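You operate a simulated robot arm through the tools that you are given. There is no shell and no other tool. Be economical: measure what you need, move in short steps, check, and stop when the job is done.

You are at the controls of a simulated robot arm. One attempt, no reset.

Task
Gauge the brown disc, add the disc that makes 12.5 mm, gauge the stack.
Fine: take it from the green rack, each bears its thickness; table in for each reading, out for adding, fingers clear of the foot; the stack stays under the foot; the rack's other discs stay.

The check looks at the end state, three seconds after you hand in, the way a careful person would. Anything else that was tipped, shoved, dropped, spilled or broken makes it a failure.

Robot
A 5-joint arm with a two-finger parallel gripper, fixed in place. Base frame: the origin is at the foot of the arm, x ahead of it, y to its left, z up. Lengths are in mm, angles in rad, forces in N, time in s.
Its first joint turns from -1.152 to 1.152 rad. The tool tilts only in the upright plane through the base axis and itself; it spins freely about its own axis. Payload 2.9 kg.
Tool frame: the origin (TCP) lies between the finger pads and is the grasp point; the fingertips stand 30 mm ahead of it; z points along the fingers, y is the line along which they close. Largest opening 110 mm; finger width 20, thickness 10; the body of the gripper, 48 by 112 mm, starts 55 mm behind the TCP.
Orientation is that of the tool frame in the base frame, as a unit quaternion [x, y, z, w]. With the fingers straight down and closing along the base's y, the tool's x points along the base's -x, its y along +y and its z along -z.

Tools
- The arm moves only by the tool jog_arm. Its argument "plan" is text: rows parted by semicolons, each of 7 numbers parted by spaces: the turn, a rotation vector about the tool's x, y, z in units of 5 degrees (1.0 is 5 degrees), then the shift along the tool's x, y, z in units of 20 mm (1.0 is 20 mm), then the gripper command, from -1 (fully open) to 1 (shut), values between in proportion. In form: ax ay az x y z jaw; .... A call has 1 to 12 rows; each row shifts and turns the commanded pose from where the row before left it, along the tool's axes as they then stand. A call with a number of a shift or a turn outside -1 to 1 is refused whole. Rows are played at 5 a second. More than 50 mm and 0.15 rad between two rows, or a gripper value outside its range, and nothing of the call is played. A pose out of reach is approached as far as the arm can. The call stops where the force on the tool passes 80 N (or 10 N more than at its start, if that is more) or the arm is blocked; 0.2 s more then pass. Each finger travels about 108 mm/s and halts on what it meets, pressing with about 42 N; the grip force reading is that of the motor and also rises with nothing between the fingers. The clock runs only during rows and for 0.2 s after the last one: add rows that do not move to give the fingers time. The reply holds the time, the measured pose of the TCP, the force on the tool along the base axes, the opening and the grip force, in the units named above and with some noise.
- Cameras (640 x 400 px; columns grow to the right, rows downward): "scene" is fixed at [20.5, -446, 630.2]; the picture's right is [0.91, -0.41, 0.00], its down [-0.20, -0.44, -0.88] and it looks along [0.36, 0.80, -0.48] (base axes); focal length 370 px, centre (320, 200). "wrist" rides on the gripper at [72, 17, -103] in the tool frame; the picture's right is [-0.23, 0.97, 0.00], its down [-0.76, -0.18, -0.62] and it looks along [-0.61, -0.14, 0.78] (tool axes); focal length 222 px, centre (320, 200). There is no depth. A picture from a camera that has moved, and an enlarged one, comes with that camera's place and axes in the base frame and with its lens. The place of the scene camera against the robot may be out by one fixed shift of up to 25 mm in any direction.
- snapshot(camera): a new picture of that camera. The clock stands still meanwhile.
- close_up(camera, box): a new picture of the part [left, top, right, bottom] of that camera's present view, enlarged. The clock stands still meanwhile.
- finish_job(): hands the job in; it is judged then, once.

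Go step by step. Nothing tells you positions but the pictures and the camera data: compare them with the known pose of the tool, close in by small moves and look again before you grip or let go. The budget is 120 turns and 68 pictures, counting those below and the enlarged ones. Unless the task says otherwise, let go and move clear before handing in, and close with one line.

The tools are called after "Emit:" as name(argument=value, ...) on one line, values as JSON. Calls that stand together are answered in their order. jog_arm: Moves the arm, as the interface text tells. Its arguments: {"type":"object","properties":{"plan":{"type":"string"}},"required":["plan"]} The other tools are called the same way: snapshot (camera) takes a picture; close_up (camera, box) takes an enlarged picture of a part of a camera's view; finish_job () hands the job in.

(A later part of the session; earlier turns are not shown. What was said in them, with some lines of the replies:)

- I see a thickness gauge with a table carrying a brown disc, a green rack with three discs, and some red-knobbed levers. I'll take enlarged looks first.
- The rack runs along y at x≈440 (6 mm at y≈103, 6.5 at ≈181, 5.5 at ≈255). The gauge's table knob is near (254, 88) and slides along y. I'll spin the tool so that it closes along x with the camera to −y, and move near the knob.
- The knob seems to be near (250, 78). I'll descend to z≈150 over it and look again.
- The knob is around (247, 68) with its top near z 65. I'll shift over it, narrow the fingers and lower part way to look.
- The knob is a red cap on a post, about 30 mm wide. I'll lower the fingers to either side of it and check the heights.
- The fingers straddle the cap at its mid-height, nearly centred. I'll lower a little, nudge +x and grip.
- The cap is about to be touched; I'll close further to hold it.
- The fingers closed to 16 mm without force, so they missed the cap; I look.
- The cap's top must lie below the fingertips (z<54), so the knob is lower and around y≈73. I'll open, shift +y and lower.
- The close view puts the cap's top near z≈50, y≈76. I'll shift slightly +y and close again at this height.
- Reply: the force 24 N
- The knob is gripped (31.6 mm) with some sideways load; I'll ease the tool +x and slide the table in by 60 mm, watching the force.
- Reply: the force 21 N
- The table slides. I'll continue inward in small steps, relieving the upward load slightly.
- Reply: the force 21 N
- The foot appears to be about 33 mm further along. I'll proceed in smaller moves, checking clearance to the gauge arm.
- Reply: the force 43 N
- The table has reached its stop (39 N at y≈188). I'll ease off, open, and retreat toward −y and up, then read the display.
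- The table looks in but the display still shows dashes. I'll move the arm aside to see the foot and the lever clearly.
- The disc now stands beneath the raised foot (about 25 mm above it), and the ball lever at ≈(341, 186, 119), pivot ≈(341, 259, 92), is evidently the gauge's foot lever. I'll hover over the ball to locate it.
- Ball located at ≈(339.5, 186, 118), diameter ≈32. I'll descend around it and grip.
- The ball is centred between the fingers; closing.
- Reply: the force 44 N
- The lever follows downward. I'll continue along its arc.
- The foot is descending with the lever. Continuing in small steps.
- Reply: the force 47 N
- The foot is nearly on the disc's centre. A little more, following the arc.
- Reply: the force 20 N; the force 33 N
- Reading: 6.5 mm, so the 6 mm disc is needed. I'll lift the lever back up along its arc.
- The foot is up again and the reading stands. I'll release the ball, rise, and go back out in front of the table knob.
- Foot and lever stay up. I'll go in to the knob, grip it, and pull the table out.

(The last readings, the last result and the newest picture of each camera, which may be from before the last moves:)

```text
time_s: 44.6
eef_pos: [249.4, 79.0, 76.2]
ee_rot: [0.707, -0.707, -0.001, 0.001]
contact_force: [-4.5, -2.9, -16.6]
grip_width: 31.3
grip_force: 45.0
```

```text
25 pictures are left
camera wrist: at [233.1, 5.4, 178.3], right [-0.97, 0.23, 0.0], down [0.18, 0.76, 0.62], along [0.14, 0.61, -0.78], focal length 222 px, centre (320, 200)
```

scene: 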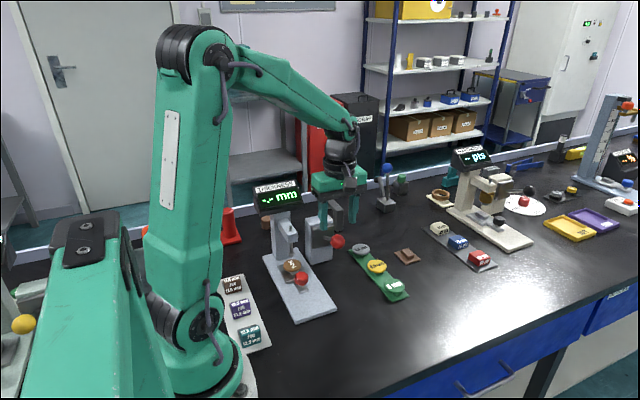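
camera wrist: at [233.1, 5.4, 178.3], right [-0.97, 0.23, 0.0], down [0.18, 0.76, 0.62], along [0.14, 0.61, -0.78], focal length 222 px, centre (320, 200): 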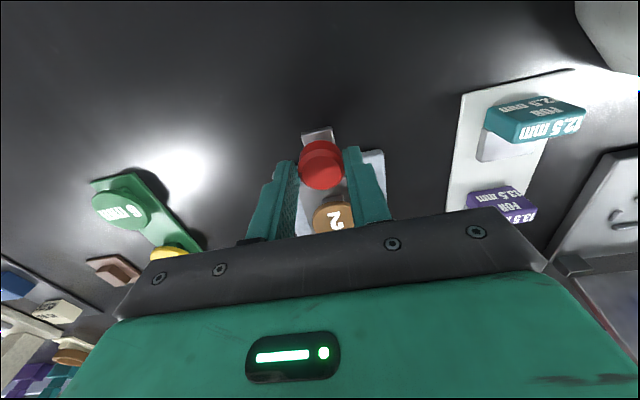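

The table is out. I'll release, rise, and move above the green 6 mm disc.

Emit:
jog_arm(plan="0 0 0 0 0 0 0;0 0 0 0 0 0 -0.1;0 0 0 0 0 -0.5 -0.1;0 0 0 0 0 -1 -0.1;0 0 0 0 0 -1 -0.1;0 0 0 0 -1 -1 -0.1;0 0 0 0 -1 0 -0.1;0 0 0 -0.2 -1 0 -0.1;0 0 0 -0.2 -1 0 -0.1;0 0 0 -0.2 -1 0 -0.1;0 0 0 -0.2 -1 0 -0.1;0 0 0 0 -1 0 -0.1")

Emit:
jog_arm(plan="0 0 0 0 -1 0 -0.1;0 0 0 0 -1 0 -0.1;0 0 0 0 -0.3 0 -0.1;0 0 0 0 0 0 -0.1")

Emit:
snapshot(camera="wrist")

Emit:
close_up(camera="scene", box=[260, 180, 440, 330])

```text
time_s: 47.2
eef_pos: [390.5, 93.8, 143.8]
ee_rot: [0.707, -0.707, 0.0, 0.0]
contact_force: [0.7, -1.1, -0.3]
grip_width: 60.4
grip_force: 0.1
```

```text
time_s: 48.2
eef_pos: [435.3, 95.5, 146.2]
ee_rot: [0.707, -0.707, 0.0, 0.0]
contact_force: [-0.5, -0.2, -0.3]
grip_width: 60.5
grip_force: 0.0
```

```text
24 pictures are left
camera wrist: at [419.1, 22.6, 247.7], right [-0.97, 0.23, 0.0], down [0.18, 0.76, 0.62], along [0.14, 0.61, -0.78], focal length 222 px, centre (320, 200)
```

wrist: 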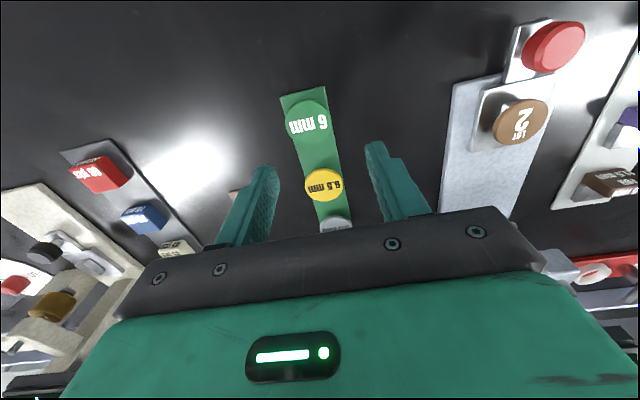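

```text
2.67 times, centred on (350, 255) of scene
camera zoom: at [20.5, -446.0, 630.2], right [0.91, -0.41, 0.0], down [-0.2, -0.44, -0.88], along [0.36, 0.8, -0.48], focal length 986 px, centre (240, 53)
```

zoom: 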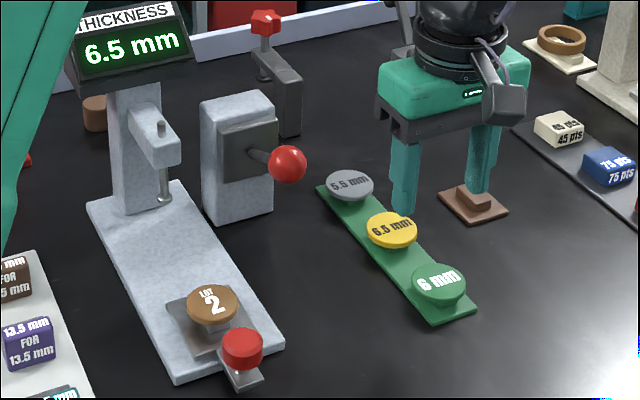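

The 6 mm disc is at about (444, 90). I'll lower above it and check with the close view.

Emit:
jog_arm(plan="0 0 0 0.15 -0.4 0.9 -0.1;0 0 0 0 0 0.9 -0.1;0 0 0 0 0 0.7 -0.1;0 0 0 0 0 0 -0.1")

Emit:
close_up(camera="wrist", box=[220, 100, 420, 240])

Emit:
close_up(camera="scene", box=[320, 220, 440, 310])

```text
time_s: 49.2
eef_pos: [444.9, 93.2, 96.5]
ee_rot: [0.707, -0.707, 0.001, 0.0]
contact_force: [0.3, 0.8, 0.2]
grip_width: 60.8
grip_force: 0.0
```

```text
2.86 times, centred on (320, 170) of wrist
camera zoom: at [427.4, 19.4, 198.7], right [-0.97, 0.23, 0.0], down [0.18, 0.76, 0.62], along [0.14, 0.61, -0.78], focal length 635 px, centre (320, 286)
```

zoom: 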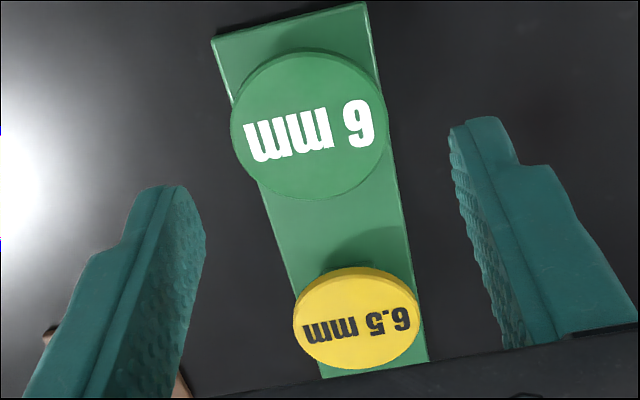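

```text
4.44 times, centred on (380, 265) of scene
camera zoom: at [20.5, -446.0, 630.2], right [0.91, -0.41, 0.0], down [-0.2, -0.44, -0.88], along [0.36, 0.8, -0.48], focal length 1644 px, centre (53, -89)
```

zoom: 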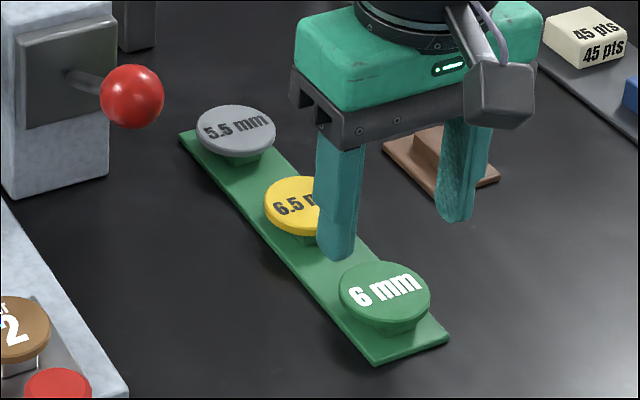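

Near view suggests disc centre ≈(444.5, 87) with its top around z 43–50. I'll adjust and lower the fingertips to z≈47, then look.

Emit:
jog_arm(plan="0 0 0 0.3 0.02 0.45 -0.1;0 0 0 0 0 0.5 -0.1;0 0 0 0 0 0 -0.1")

Emit:
close_up(camera="wrist", box=[220, 100, 420, 240])

Emit:
close_up(camera="scene", box=[340, 240, 430, 310])

```text
time_s: 50.0
eef_pos: [443.6, 86.2, 78.1]
ee_rot: [0.707, -0.707, 0.0, 0.001]
contact_force: [0.2, -0.2, 0.9]
grip_width: 60.8
grip_force: 0.0
```

```text
2.86 times, centred on (320, 170) of wrist
camera zoom: at [427.0, 12.9, 179.6], right [-0.97, 0.23, 0.0], down [0.18, 0.76, 0.62], along [0.14, 0.61, -0.78], focal length 635 px, centre (320, 286)
```

zoom: 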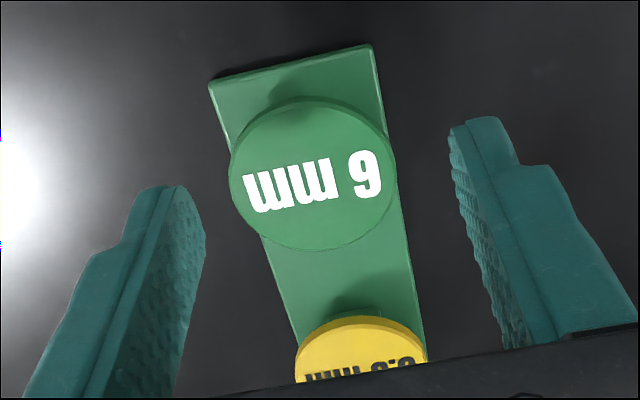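

```text
5.71 times, centred on (385, 275) of scene
camera zoom: at [20.5, -446.0, 630.2], right [0.91, -0.41, 0.0], down [-0.2, -0.44, -0.88], along [0.36, 0.8, -0.48], focal length 2114 px, centre (-51, -229)
```

zoom: 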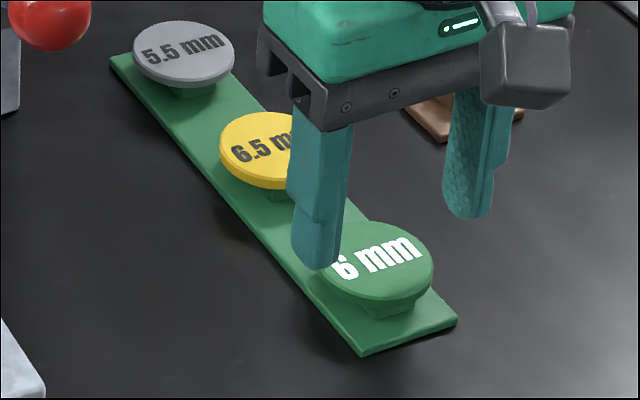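

The disc still lies lower than the tips. I'll lower another 8 mm and look at the relation again.

Emit:
jog_arm(plan="0 0 0 -0.05 0 0.2 -0.1;0 0 0 0 0 0.2 -0.1;0 0 0 0 0 0 -0.1")

Emit:
close_up(camera="scene", box=[340, 240, 430, 310])

```text
time_s: 50.8
eef_pos: [443.8, 87.2, 68.8]
ee_rot: [0.707, -0.707, 0.0, 0.0]
contact_force: [-0.6, 0.7, 0.6]
grip_width: 60.3
grip_force: 0.1
```

```text
5.71 times, centred on (385, 275) of scene
camera zoom: at [20.5, -446.0, 630.2], right [0.91, -0.41, 0.0], down [-0.2, -0.44, -0.88], along [0.36, 0.8, -0.48], focal length 2114 px, centre (-51, -229)
```

zoom: 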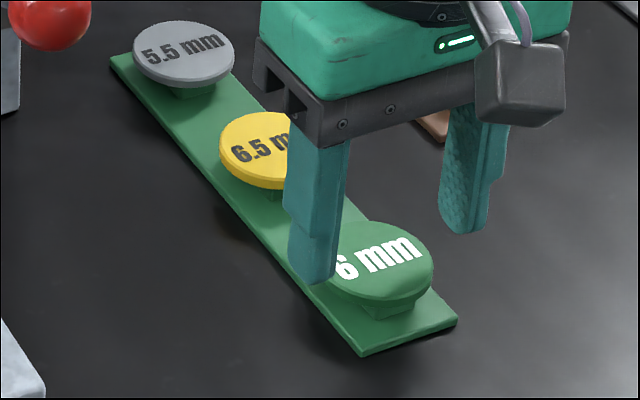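

The tips are about level with the disc now. I'll lower 3 mm more and close gently.

Emit:
jog_arm(plan="0 0 0 0 0 0.15 -0.1;0 0 0 0 0 0 0.1;0 0 0 0 0 0 0.25;0 0 0 0 0 0 0.4;0 0 0 0 0 0 0.4")

Emit:
close_up(camera="wrist", box=[220, 100, 420, 240])

Emit:
close_up(camera="scene", box=[340, 240, 430, 310])

```text
time_s: 52.0
eef_pos: [443.4, 86.1, 66.2]
ee_rot: [0.707, -0.707, 0.0, 0.0]
contact_force: [0.3, -0.1, 0.6]
grip_width: 33.0
grip_force: 0.1
```

```text
2.86 times, centred on (320, 170) of wrist
camera zoom: at [426.5, 13.3, 168.4], right [-0.97, 0.23, 0.0], down [0.18, 0.76, 0.62], along [0.14, 0.61, -0.78], focal length 635 px, centre (320, 286)
```

zoom: 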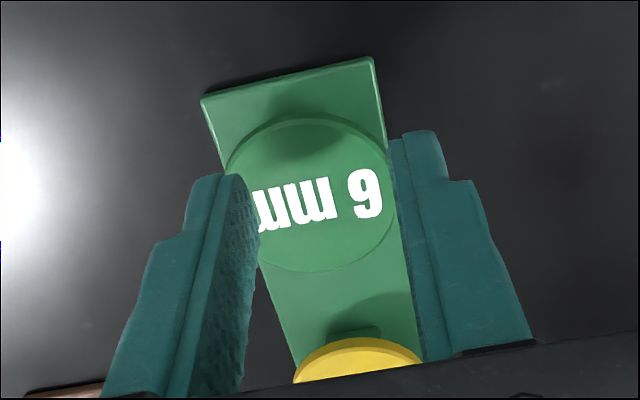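

```text
5.71 times, centred on (385, 275) of scene
camera zoom: at [20.5, -446.0, 630.2], right [0.91, -0.41, 0.0], down [-0.2, -0.44, -0.88], along [0.36, 0.8, -0.48], focal length 2114 px, centre (-51, -229)
```

zoom: 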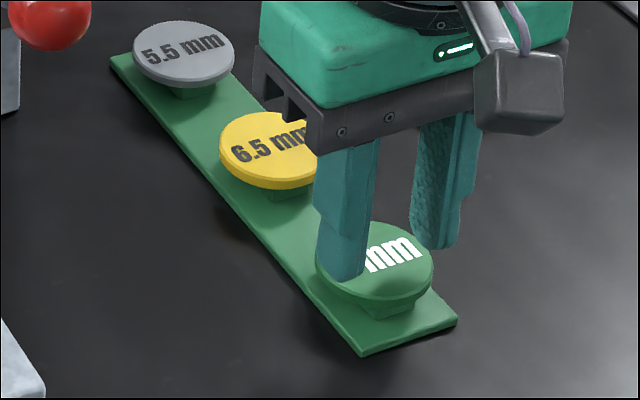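

The fingers passed just above the disc, so it is lower still, and near (446, 91). I'll open, shift and lower in tiny steps, watching the force.

Emit:
jog_arm(plan="0 0 0 0 0 -0.05 -0.1;0 0 0 0 0 0 -0.1;0 0 0 -0.25 -0.1 0 -0.1;0 0 0 0 0 0.15 -0.1;0 0 0 0 0 0.1 -0.1;0 0 0 0 0 0.1 -0.1;0 0 0 0 0 0 -0.1")

Emit:
close_up(camera="scene", box=[340, 240, 430, 310])

```text
time_s: 53.6
eef_pos: [445.1, 91.2, 61.3]
ee_rot: [0.708, -0.707, 0.0, 0.0]
contact_force: [0.5, 0.7, 0.3]
grip_width: 60.7
grip_force: 0.2
```

```text
5.71 times, centred on (385, 275) of scene
camera zoom: at [20.5, -446.0, 630.2], right [0.91, -0.41, 0.0], down [-0.2, -0.44, -0.88], along [0.36, 0.8, -0.48], focal length 2114 px, centre (-51, -229)
```

zoom: 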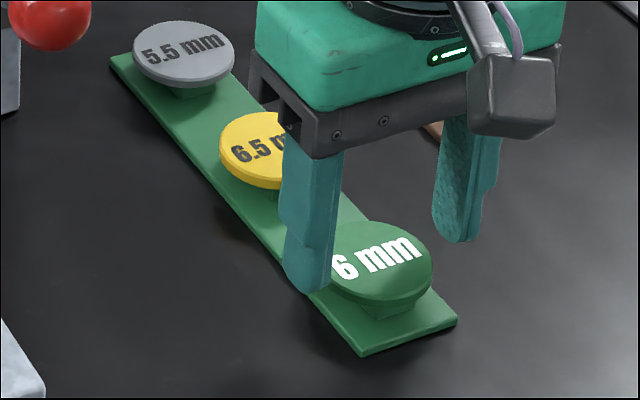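

Still no contact; the disc's mid-height is about 6–7 mm lower. Lowering gently and closing a bit.

Emit:
jog_arm(plan="0 0 0 0 -0.08 0.12 -0.1;0 0 0 0 0 0.12 -0.1;0 0 0 0 0 0.1 -0.1;0 0 0 0 0 0 0.1;0 0 0 0 0 0 0.3;0 0 0 0 0 0 0.4;0 0 0 0 0 0 0.4")

Emit:
close_up(camera="scene", box=[340, 240, 430, 310])

```text
time_s: 55.2
eef_pos: [446.7, 91.7, 53.0]
ee_rot: [-0.707, 0.708, 0.0, 0.0]
contact_force: [-0.3, -0.2, 1.0]
grip_width: 33.1
grip_force: 0.0
```

```text
5.71 times, centred on (385, 275) of scene
camera zoom: at [20.5, -446.0, 630.2], right [0.91, -0.41, 0.0], down [-0.2, -0.44, -0.88], along [0.36, 0.8, -0.48], focal length 2114 px, centre (-51, -229)
```

zoom: 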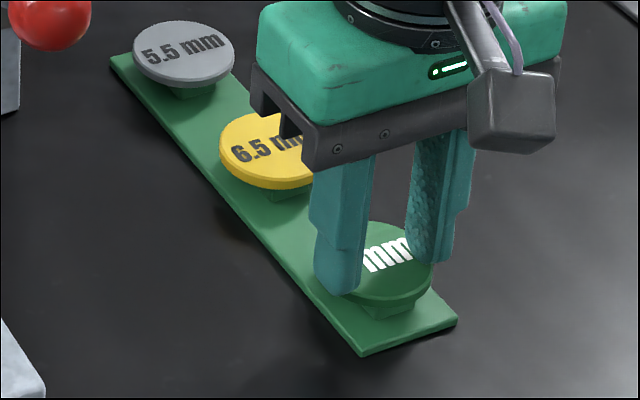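

Emit:
close_up(camera="wrist", box=[220, 100, 420, 240])

```text
2.86 times, centred on (320, 170) of wrist
camera zoom: at [429.5, 18.6, 155.8], right [-0.97, 0.23, 0.0], down [0.18, 0.76, 0.62], along [0.14, 0.61, -0.78], focal length 635 px, centre (320, 286)
```

zoom: 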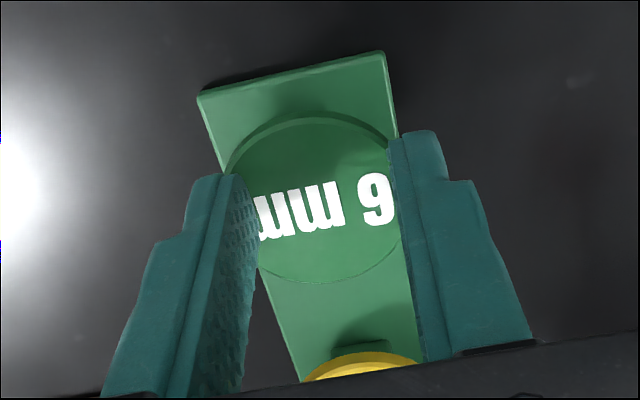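

Using the apparent sizes across views, everything agrees on the disc being lower and further: about (448, 98.5) with top at z≈18–20. I'll open, shift +y 7, and lower 9 mm in small steps, then close.

Emit:
jog_arm(plan="0 0 0 0 0 -0.1 -0.1;0 0 0 0 0 0 -0.1;0 0 0 -0.35 -0.07 0 -0.1;0 0 0 0 0 0.15 -0.1;0 0 0 0 0 0.15 -0.1;0 0 0 0 0 0.15 -0.1;0 0 0 0 0 0.1 -0.1;0 0 0 0 0 0 0.1;0 0 0 0 0 0 0.25;0 0 0 0 0 0 0.4;0 0 0 0 0 0 0.4")

```text
time_s: 57.6
eef_pos: [448.6, 98.3, 45.2]
ee_rot: [0.707, -0.707, 0.0, 0.0]
contact_force: [-0.5, -0.7, 0.0]
grip_width: 45.6
grip_force: 42.2
```

Gripped: width 45.6 mm with 42 N, matching the disc. I'll lift straight up and check.

Emit:
jog_arm(plan="0 0 0 0 0 -0.25 0.4;0 0 0 0 0 -0.5 0.4;0 0 0 0 0 -0.8 0.4;0 0 0 0 0 -1 0.4;0 0 0 0 0 -1 0.4;0 0 0 0 0 0 0.4")

Emit:
close_up(camera="wrist", box=[220, 100, 420, 240])

Emit:
close_up(camera="scene", box=[280, 200, 440, 320])

```text
time_s: 59.0
eef_pos: [447.3, 97.6, 114.8]
ee_rot: [-0.707, 0.707, 0.0, 0.001]
contact_force: [0.6, -0.5, -0.7]
grip_width: 45.8
grip_force: 41.7
```

```text
2.86 times, centred on (320, 170) of wrist
camera zoom: at [430.5, 24.6, 218.0], right [-0.97, 0.23, 0.0], down [0.18, 0.76, 0.62], along [0.14, 0.61, -0.78], focal length 635 px, centre (320, 286)
```

zoom: 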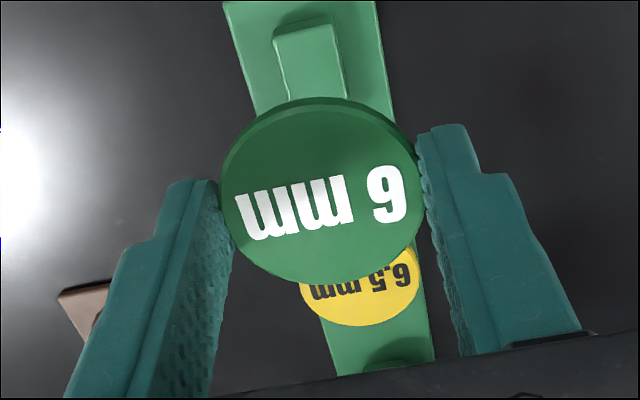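

```text
3.33 times, centred on (360, 260) of scene
camera zoom: at [20.5, -446.0, 630.2], right [0.91, -0.41, 0.0], down [-0.2, -0.44, -0.88], along [0.36, 0.8, -0.48], focal length 1233 px, centre (187, 0)
```

zoom: 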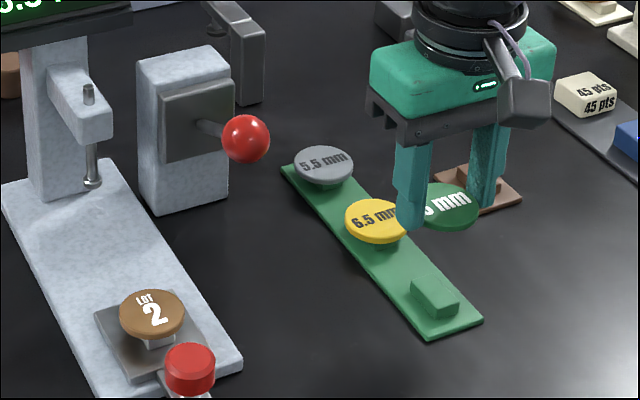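

The 6 mm disc is held level and the others are undisturbed. I'll move toward the gauge, staying to the side at x≈335 so the wrist camera can see the brown disc freely.

Emit:
jog_arm(plan="0 0 0 0 0 -1 0.4;0 0 0 0 0 -1 0.4;0 0 0 -0.2 1 -0.4 0.4;0 0 0 -0.2 1 0 0.4;0 0 0 -0.2 1 0 0.4;0 0 0 -0.2 1 0 0.4;0 0 0 -0.2 1 0 0.4;0 0 0 -0.1 0.7 0 0.4;0 0 0 0 0 0 0.4")

Emit:
close_up(camera="wrist", box=[280, 50, 480, 190])

```text
time_s: 61.0
eef_pos: [333.5, 121.8, 162.0]
ee_rot: [0.707, -0.707, -0.001, 0.0]
contact_force: [0.8, -0.7, -0.3]
grip_width: 45.7
grip_force: 41.6
```

```text
2.86 times, centred on (380, 120) of wrist
camera zoom: at [315.8, 49.0, 264.3], right [-0.97, 0.23, 0.0], down [0.18, 0.76, 0.62], along [0.14, 0.61, -0.78], focal length 635 px, centre (149, 429)
```

zoom: 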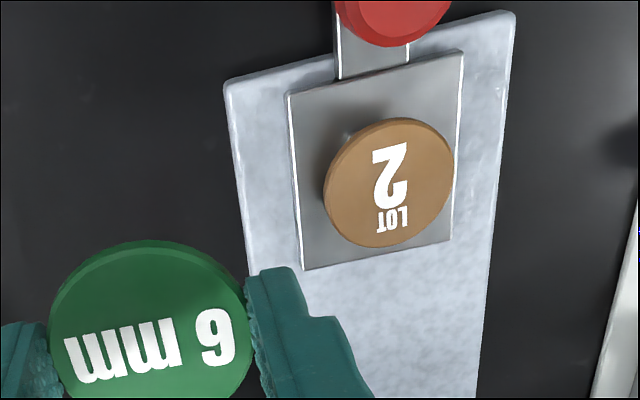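

The brown disc's centre is at ≈(250.5, 138), top z≈38–44; the held disc sits ≈1 mm to −y of the TCP. I'll move above it and lower to about 20 mm clearance, then check alignment.

Emit:
jog_arm(plan="0 0 0 -0.2 1 0 0.4;0 0 0 -0.2 1 0 0.4;0 0 0 -0.2 1 0 0.4;0 0 0 -0.2 1 0 0.4;0 0 0 -0.07 0.15 0 0.4;0 0 0 0 0 1 0.4;0 0 0 0 0 1 0.4;0 0 0 0 0 1 0.4;0 0 0 0 0 0.3 0.4;0 0 0 0 0 0 0.4")

Emit:
close_up(camera="wrist", box=[220, 100, 420, 240])

Emit:
close_up(camera="scene", box=[260, 240, 350, 320])

```text
time_s: 63.2
eef_pos: [251.4, 138.1, 96.0]
ee_rot: [-0.707, 0.707, 0.0, 0.0]
contact_force: [-0.6, 0.1, 0.3]
grip_width: 45.5
grip_force: 42.0
```

```text
2.86 times, centred on (320, 170) of wrist
camera zoom: at [233.9, 65.1, 199.2], right [-0.97, 0.23, 0.0], down [0.18, 0.76, 0.62], along [0.14, 0.61, -0.78], focal length 635 px, centre (320, 286)
```

zoom: 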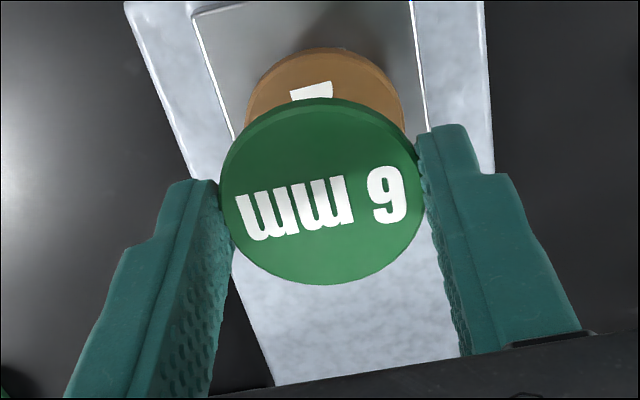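

```text
5.00 times, centred on (305, 280) of scene
camera zoom: at [20.5, -446.0, 630.2], right [0.91, -0.41, 0.0], down [-0.2, -0.44, -0.88], along [0.36, 0.8, -0.48], focal length 1850 px, centre (395, -200)
```

zoom: 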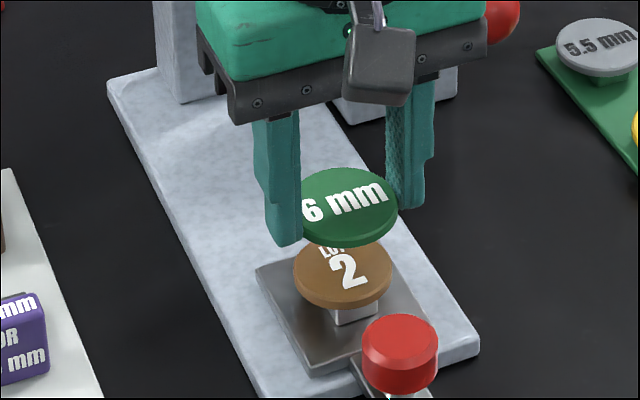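

The held disc appears about 2.5 mm too far +x. I'll correct and lower to ~8 mm above, then recheck.

Emit:
jog_arm(plan="0 0 0 -0.03 0.12 0.4 0.4;0 0 0 0 0 0.4 0.4;0 0 0 0 0 0.3 0.4;0 0 0 0 0 0 0.4")

Emit:
close_up(camera="wrist", box=[220, 100, 420, 240])

Emit:
close_up(camera="scene", box=[260, 240, 350, 320])

```text
time_s: 64.2
eef_pos: [249.6, 139.3, 75.1]
ee_rot: [-0.706, 0.708, 0.0, 0.0]
contact_force: [0.8, 0.6, 0.6]
grip_width: 45.6
grip_force: 42.1
```

```text
2.86 times, centred on (320, 170) of wrist
camera zoom: at [232.0, 65.4, 177.4], right [-0.97, 0.23, 0.0], down [0.18, 0.76, 0.62], along [0.14, 0.61, -0.78], focal length 635 px, centre (320, 286)
```

zoom: 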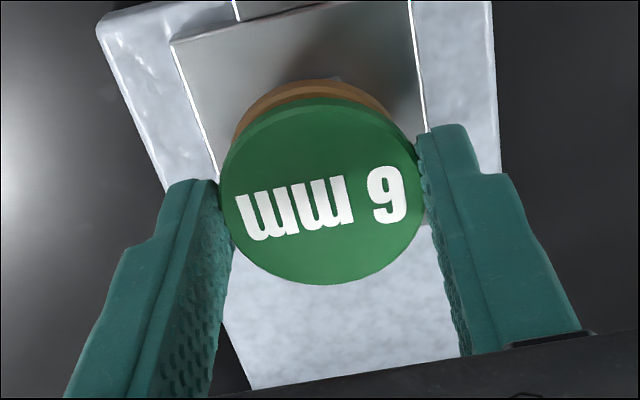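

```text
5.00 times, centred on (305, 280) of scene
camera zoom: at [20.5, -446.0, 630.2], right [0.91, -0.41, 0.0], down [-0.2, -0.44, -0.88], along [0.36, 0.8, -0.48], focal length 1850 px, centre (395, -200)
```

zoom: 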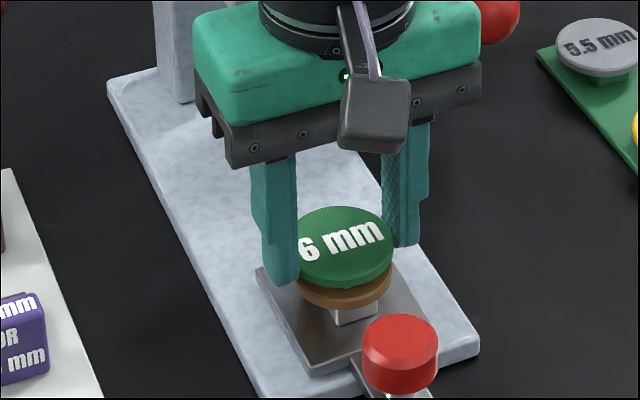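

Alignment is within about 1 mm. I'll lower the last millimetres in tiny steps, watching for contact.

Emit:
jog_arm(plan="0 0 0 -0.03 0 0.15 0.4;0 0 0 0 0 0.1 0.4;0 0 0 0 0 0 0.4")

Emit:
jog_arm(plan="0 0 0 0 0 0.06 0.4;0 0 0 0 0 0 0.4")

Emit:
close_up(camera="scene", box=[270, 240, 340, 300])

```text
time_s: 65.0
eef_pos: [248.4, 138.8, 70.0]
ee_rot: [0.707, -0.707, 0.001, 0.0]
contact_force: [0.2, 1.3, 0.0]
grip_width: 45.7
grip_force: 42.3
```

```text
time_s: 65.6
eef_pos: [248.8, 138.2, 68.8]
ee_rot: [-0.707, 0.707, 0.0, 0.0]
contact_force: [-0.1, 0.4, 5.1]
grip_width: 45.7
grip_force: 42.3
```

```text
6.67 times, centred on (305, 270) of scene
camera zoom: at [20.5, -446.0, 630.2], right [0.91, -0.41, 0.0], down [-0.2, -0.44, -0.88], along [0.36, 0.8, -0.48], focal length 2466 px, centre (420, -267)
```

zoom: 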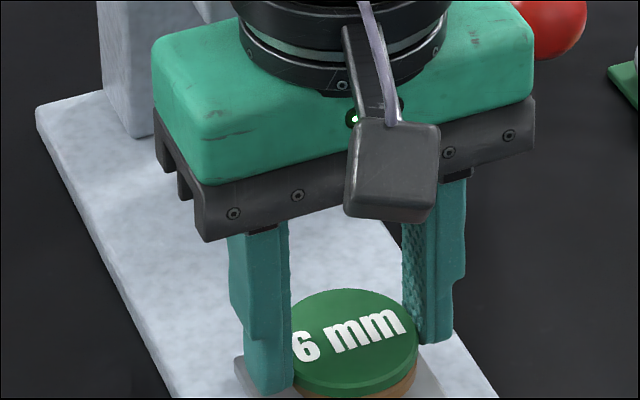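

Contact of about 5 N and the green disc is resting on the brown one. I'll open and rise straight up, then retreat to the knob position for pushing the table in.

Emit:
jog_arm(plan="0 0 0 0 0 0 0.1;0 0 0 0 0 0 -0.1;0 0 0 0 0 0 -0.1;0 0 0 0 0 -0.5 -0.1;0 0 0 0 0 -1 -0.1;0 0 0 0 0 -1 -0.1;0 0 0 1 0 0 -0.1;0 0 0 1 0 0 -0.1;0 0 0 1 -0.03 0 -0.1;0 0 0 0.1 0 0 -0.1;0 0 0 0 0 0 -0.1")

Emit:
close_up(camera="wrist", box=[260, 120, 400, 240])

```text
time_s: 68.0
eef_pos: [249.3, 76.0, 118.4]
ee_rot: [0.707, -0.707, 0.0, 0.0]
contact_force: [0.1, 0.0, 0.4]
grip_width: 60.9
grip_force: 0.0
```

```text
3.33 times, centred on (330, 180) of wrist
camera zoom: at [231.9, 3.6, 220.6], right [-0.97, 0.23, 0.0], down [0.18, 0.76, 0.62], along [0.14, 0.61, -0.78], focal length 740 px, centre (287, 267)
```

zoom: 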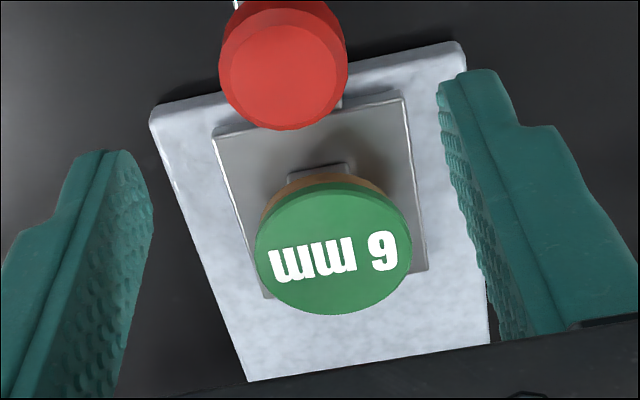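

The stack is neat. I'll lower around the knob where I released it, grip, and slide the table in.

Emit:
jog_arm(plan="0 0 0 -0.15 0 0.8 -0.1;0 0 0 0 0 0.8 -0.1;0 0 0 0 0 0.55 -0.1;0 0 0 0 0 0 -0.1;0 0 0 0 0 0 0.3;0 0 0 0 0 0 0.6;0 0 0 0 0 0 0.6")

Emit:
jog_arm(plan="0 0 0 -0.3 0 0 0.6;0 0 0 -0.4 0 0 0.6;0 0 0 -0.5 0 0 0.6;0 0 0 -0.5 0 0 0.6;0 0 0 -0.5 0 0 0.6;0 0 0 -0.5 0 0 0.6;0 0 0 -0.5 0 0 0.6;0 0 0 -0.5 0 0 0.6;0 0 0 -0.5 0 0 0.6;0 0 0 -0.4 0 0 0.6;0 0 0 -0.3 0 0 0.6;0 0 0 0 0 0 0.6")

```text
time_s: 69.6
eef_pos: [250.8, 80.2, 75.1]
ee_rot: [0.707, -0.707, 0.001, -0.002]
contact_force: [14.7, 0.3, -17.7]
grip_width: 31.5
grip_force: 44.7
```

```text
time_s: 72.2
eef_pos: [250.9, 178.6, 76.7]
ee_rot: [0.707, -0.707, 0.001, 0.0]
contact_force: [20.1, -0.5, -5.9]
grip_width: 31.3
grip_force: 45.2
```

Nearly in; now the last millimetres to the stop in small steps.

Emit:
jog_arm(plan="0 0 0 -0.15 0 0 0.6;0 0 0 -0.15 0 0 0.6;0 0 0 -0.08 0 0 0.6;0 0 0 0 0 0 0.6")

```text
time_s: 73.2
eef_pos: [250.9, 184.9, 75.9]
ee_rot: [0.707, -0.707, 0.0, 0.0]
contact_force: [14.1, 1.6, -9.6]
grip_width: 31.3
grip_force: 45.2
```

Emit:
jog_arm(plan="0 0 0 -0.1 0 0 0.6;0 0 0 -0.1 0 0 0.6;0 0 0 0 0 0 0.6")

```text
time_s: 74.0
eef_pos: [250.2, 189.6, 75.3]
ee_rot: [0.707, -0.707, 0.0, -0.002]
contact_force: [18.1, -0.6, 3.1]
grip_width: 31.5
grip_force: 44.4
```

Emit:
jog_arm(plan="0 0 0 -0.1 0 0 0.6;0 0 0 0 0 0 0.6")

```text
time_s: 74.6
eef_pos: [248.6, 191.4, 75.8]
ee_rot: [-0.707, 0.708, 0.0, 0.0]
contact_force: [32.5, -43.4, 8.7]
grip_width: 31.1
grip_force: 45.2
```

The stop is reached (43 N). I'll ease off, release, retreat, and check the view.

Emit:
jog_arm(plan="0 0 0 0.07 -0.05 0 0.6;0 0 0 0 0 0 0;0 0 0 0 0 0 -0.1;0 0 0 0 0 -0.2 -0.1;0 0 0 1 0 0 -0.1;0 0 0 1 0 0 -0.1;0 0 0 1 0 -0.5 -0.1;0 0 0 1 -0.8 -1 -0.1;0 0 0 0.5 -1 -1 -0.1;0 0 0 0 -1 -1 -0.1;0 0 0 0 -1 -1 -0.1;0 0 0 0 -0.6 -1 -0.1")

Emit:
close_up(camera="scene", box=[250, 170, 370, 290])

```text
time_s: 77.2
eef_pos: [339.0, 100.8, 191.6]
ee_rot: [-0.707, 0.707, 0.001, 0.0]
contact_force: [0.1, 0.2, -0.2]
grip_width: 60.4
grip_force: 0.0
```

```text
3.33 times, centred on (310, 230) of scene
camera zoom: at [20.5, -446.0, 630.2], right [0.91, -0.41, 0.0], down [-0.2, -0.44, -0.88], along [0.36, 0.8, -0.48], focal length 1233 px, centre (353, 100)
```

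zoom: 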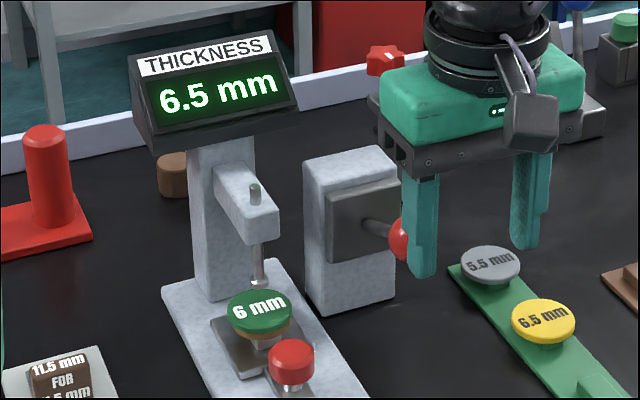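

Stack under the raised foot, rack discs in place. Now I'll go over the lever ball, descend to the same grip pose as before, and close.

Emit:
jog_arm(plan="0 0 0 -1 -0.03 0 -0.1;0 0 0 -1 -0.03 0 -0.1;0 0 0 -1 0 0 -0.1;0 0 0 -1 0 0 -0.1;0 0 0 -0.23 0 0 -0.1;0 0 0 0 0 1 -0.1;0 0 0 0 0 1 -0.1;0 0 0 0 0 0.76 -0.1;0 0 0 0 0 0 -0.1")

Emit:
jog_arm(plan="0 0 0 0 0 0 0.2;0 0 0 0 0 0 0.5;0 0 0 0 0 0 0.5")

```text
time_s: 79.2
eef_pos: [338.4, 184.6, 133.9]
ee_rot: [0.708, -0.706, 0.0, 0.0]
contact_force: [-0.4, -0.8, -0.8]
grip_width: 60.3
grip_force: 0.0
```

```text
time_s: 80.0
eef_pos: [340.0, 185.2, 135.5]
ee_rot: [-0.707, 0.707, -0.001, 0.002]
contact_force: [18.1, -2.8, -8.6]
grip_width: 32.7
grip_force: 44.8
```

The ball is held. Lowering along the earlier arc to z≈97.

Emit:
jog_arm(plan="0 0 0 0.12 -0.05 0.4 0.5;0 0 0 0.1 0 0.4 0.5;0 0 0 0.08 0 0.4 0.5;0 0 0 0.03 0 0.4 0.5;0 0 0 -0.05 0 0.3 0.5;0 0 0 0 0 0 0.5")

Emit:
jog_arm(plan="0 0 0 -0.04 0 0.15 0.5;0 0 0 -0.04 0 0.15 0.5;0 0 0 0 0 0 0.5")

```text
time_s: 81.4
eef_pos: [339.5, 178.8, 95.8]
ee_rot: [-0.707, 0.708, 0.0, -0.001]
contact_force: [8.9, -25.1, 15.4]
grip_width: 33.0
grip_force: 45.3
```

```text
time_s: 82.2
eef_pos: [339.4, 181.1, 90.1]
ee_rot: [-0.707, 0.708, 0.0, -0.001]
contact_force: [8.9, -29.4, 9.1]
grip_width: 33.1
grip_force: 45.3
```

Emit:
jog_arm(plan="0 0 0 0.08 0 0.15 0.5;0 0 0 -0.03 0 0.12 0.5;0 0 0 0 0 0 0.5;0 0 0 0 0 0 0.5")

Emit:
close_up(camera="scene", box=[260, 170, 350, 290])

```text
time_s: 83.2
eef_pos: [340.8, 181.9, 86.8]
ee_rot: [0.707, -0.707, -0.001, 0.0]
contact_force: [-10.5, 6.4, 16.4]
grip_width: 33.0
grip_force: 45.4
```

```text
3.33 times, centred on (305, 230) of scene
camera zoom: at [20.4, -446.0, 630.2], right [0.91, -0.41, 0.0], down [-0.2, -0.44, -0.88], along [0.36, 0.8, -0.48], focal length 1233 px, centre (370, 100)
```

zoom: 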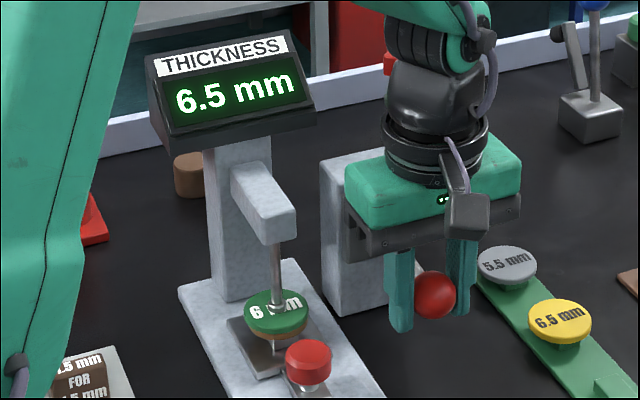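

The foot is at the stack but there is no new reading yet. I'll continue gently as before.

Emit:
jog_arm(plan="0 0 0 -0.04 0 0.12 0.5;0 0 0 -0.04 0 0.12 0.5;0 0 0 0 0 0 0.5")

```text
time_s: 84.0
eef_pos: [339.1, 181.0, 80.9]
ee_rot: [0.707, -0.707, 0.0, 0.001]
contact_force: [-17.8, -0.6, 15.3]
grip_width: 33.0
grip_force: 45.2
```

Emit:
jog_arm(plan="0 0 0 -0.05 -0.04 0.12 0.5;0 0 0 -0.06 0 0.12 0.5;0 0 0 -0.03 0 0.06 0.5;0 0 0 0 0 0 0.5;0 0 0 0 0 0 0.5")

Emit:
close_up(camera="scene", box=[260, 170, 350, 290])

```text
time_s: 85.2
eef_pos: [339.8, 182.0, 73.3]
ee_rot: [-0.707, 0.708, 0.002, -0.003]
contact_force: [-8.8, -30.6, 5.0]
grip_width: 32.9
grip_force: 45.2
```

```text
3.33 times, centred on (305, 230) of scene
camera zoom: at [20.4, -446.0, 630.2], right [0.91, -0.41, 0.0], down [-0.2, -0.44, -0.88], along [0.36, 0.8, -0.48], focal length 1233 px, centre (370, 100)
```

zoom: 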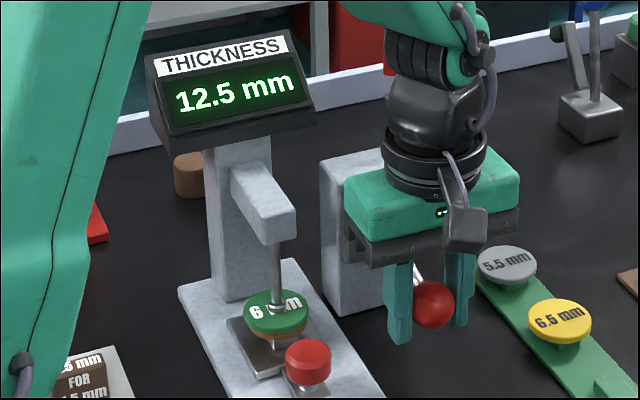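

The display reads 12.5 mm. I'll return the lever to its rest along the same arc, release it and move clear.

Emit:
jog_arm(plan="0 0 0 0.12 0 -0.3 0.5;0 0 0 0.07 0 -0.4 0.5;0 0 0 0.05 0 -0.4 0.5;0 0 0 0.03 0 -0.4 0.5;0 0 0 0 0 -0.4 0.5;0 0 0 -0.06 0 -0.4 0.5;0 0 0 -0.1 0 -0.4 0.5;0 0 0 -0.12 0 -0.35 0.5;0 0 0 0 0 0 0.5")

Emit:
jog_arm(plan="0 0 0 0 0 0 0.2;0 0 0 0 0 0 -0.1;0 0 0 0 0 0 -0.1;0 0 0 0 0 -1 -0.1;0 0 0 0 0 -1 -0.1;0 0 0 0 0 -1 -0.1;0 0 0 1 0 -1 -0.1;0 0 0 1 -1 -0.5 -0.1;0 0 0 1 -1 0 -0.1;0 0 0 0 -1 0 -0.1;0 0 0 0 -1 0 -0.1;0 0 0 0 0 0 -0.1")

Emit:
close_up(camera="scene", box=[250, 160, 430, 320])

```text
time_s: 87.2
eef_pos: [340.6, 183.3, 133.6]
ee_rot: [-0.707, 0.708, 0.0, -0.003]
contact_force: [-13.3, -2.2, -19.3]
grip_width: 32.8
grip_force: 44.8
```

```text
time_s: 89.8
eef_pos: [420.9, 125.6, 226.2]
ee_rot: [-0.707, 0.707, 0.0, 0.0]
contact_force: [-0.1, 0.5, -0.2]
grip_width: 60.3
grip_force: 0.1
```

```text
2.50 times, centred on (340, 240) of scene
camera zoom: at [20.5, -446.0, 630.2], right [0.91, -0.41, 0.0], down [-0.2, -0.44, -0.88], along [0.36, 0.8, -0.48], focal length 925 px, centre (270, 100)
```

zoom: 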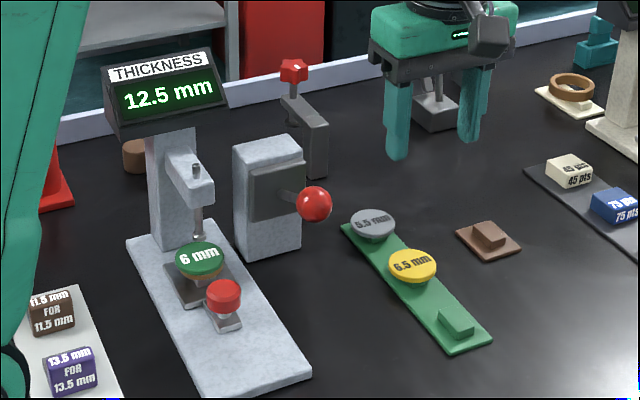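

The display shows 12.5 mm, the stack is under the raised foot, the table is in, the other rack discs are still in place and the arm is clear. I'm handing in.

Emit:
finish_job()

```text
The job is handed in.
```

The brown disc gauged 6.5 mm; I added the 6 mm disc from the green rack, and the stack gauged 12.5 mm and stays under the foot.
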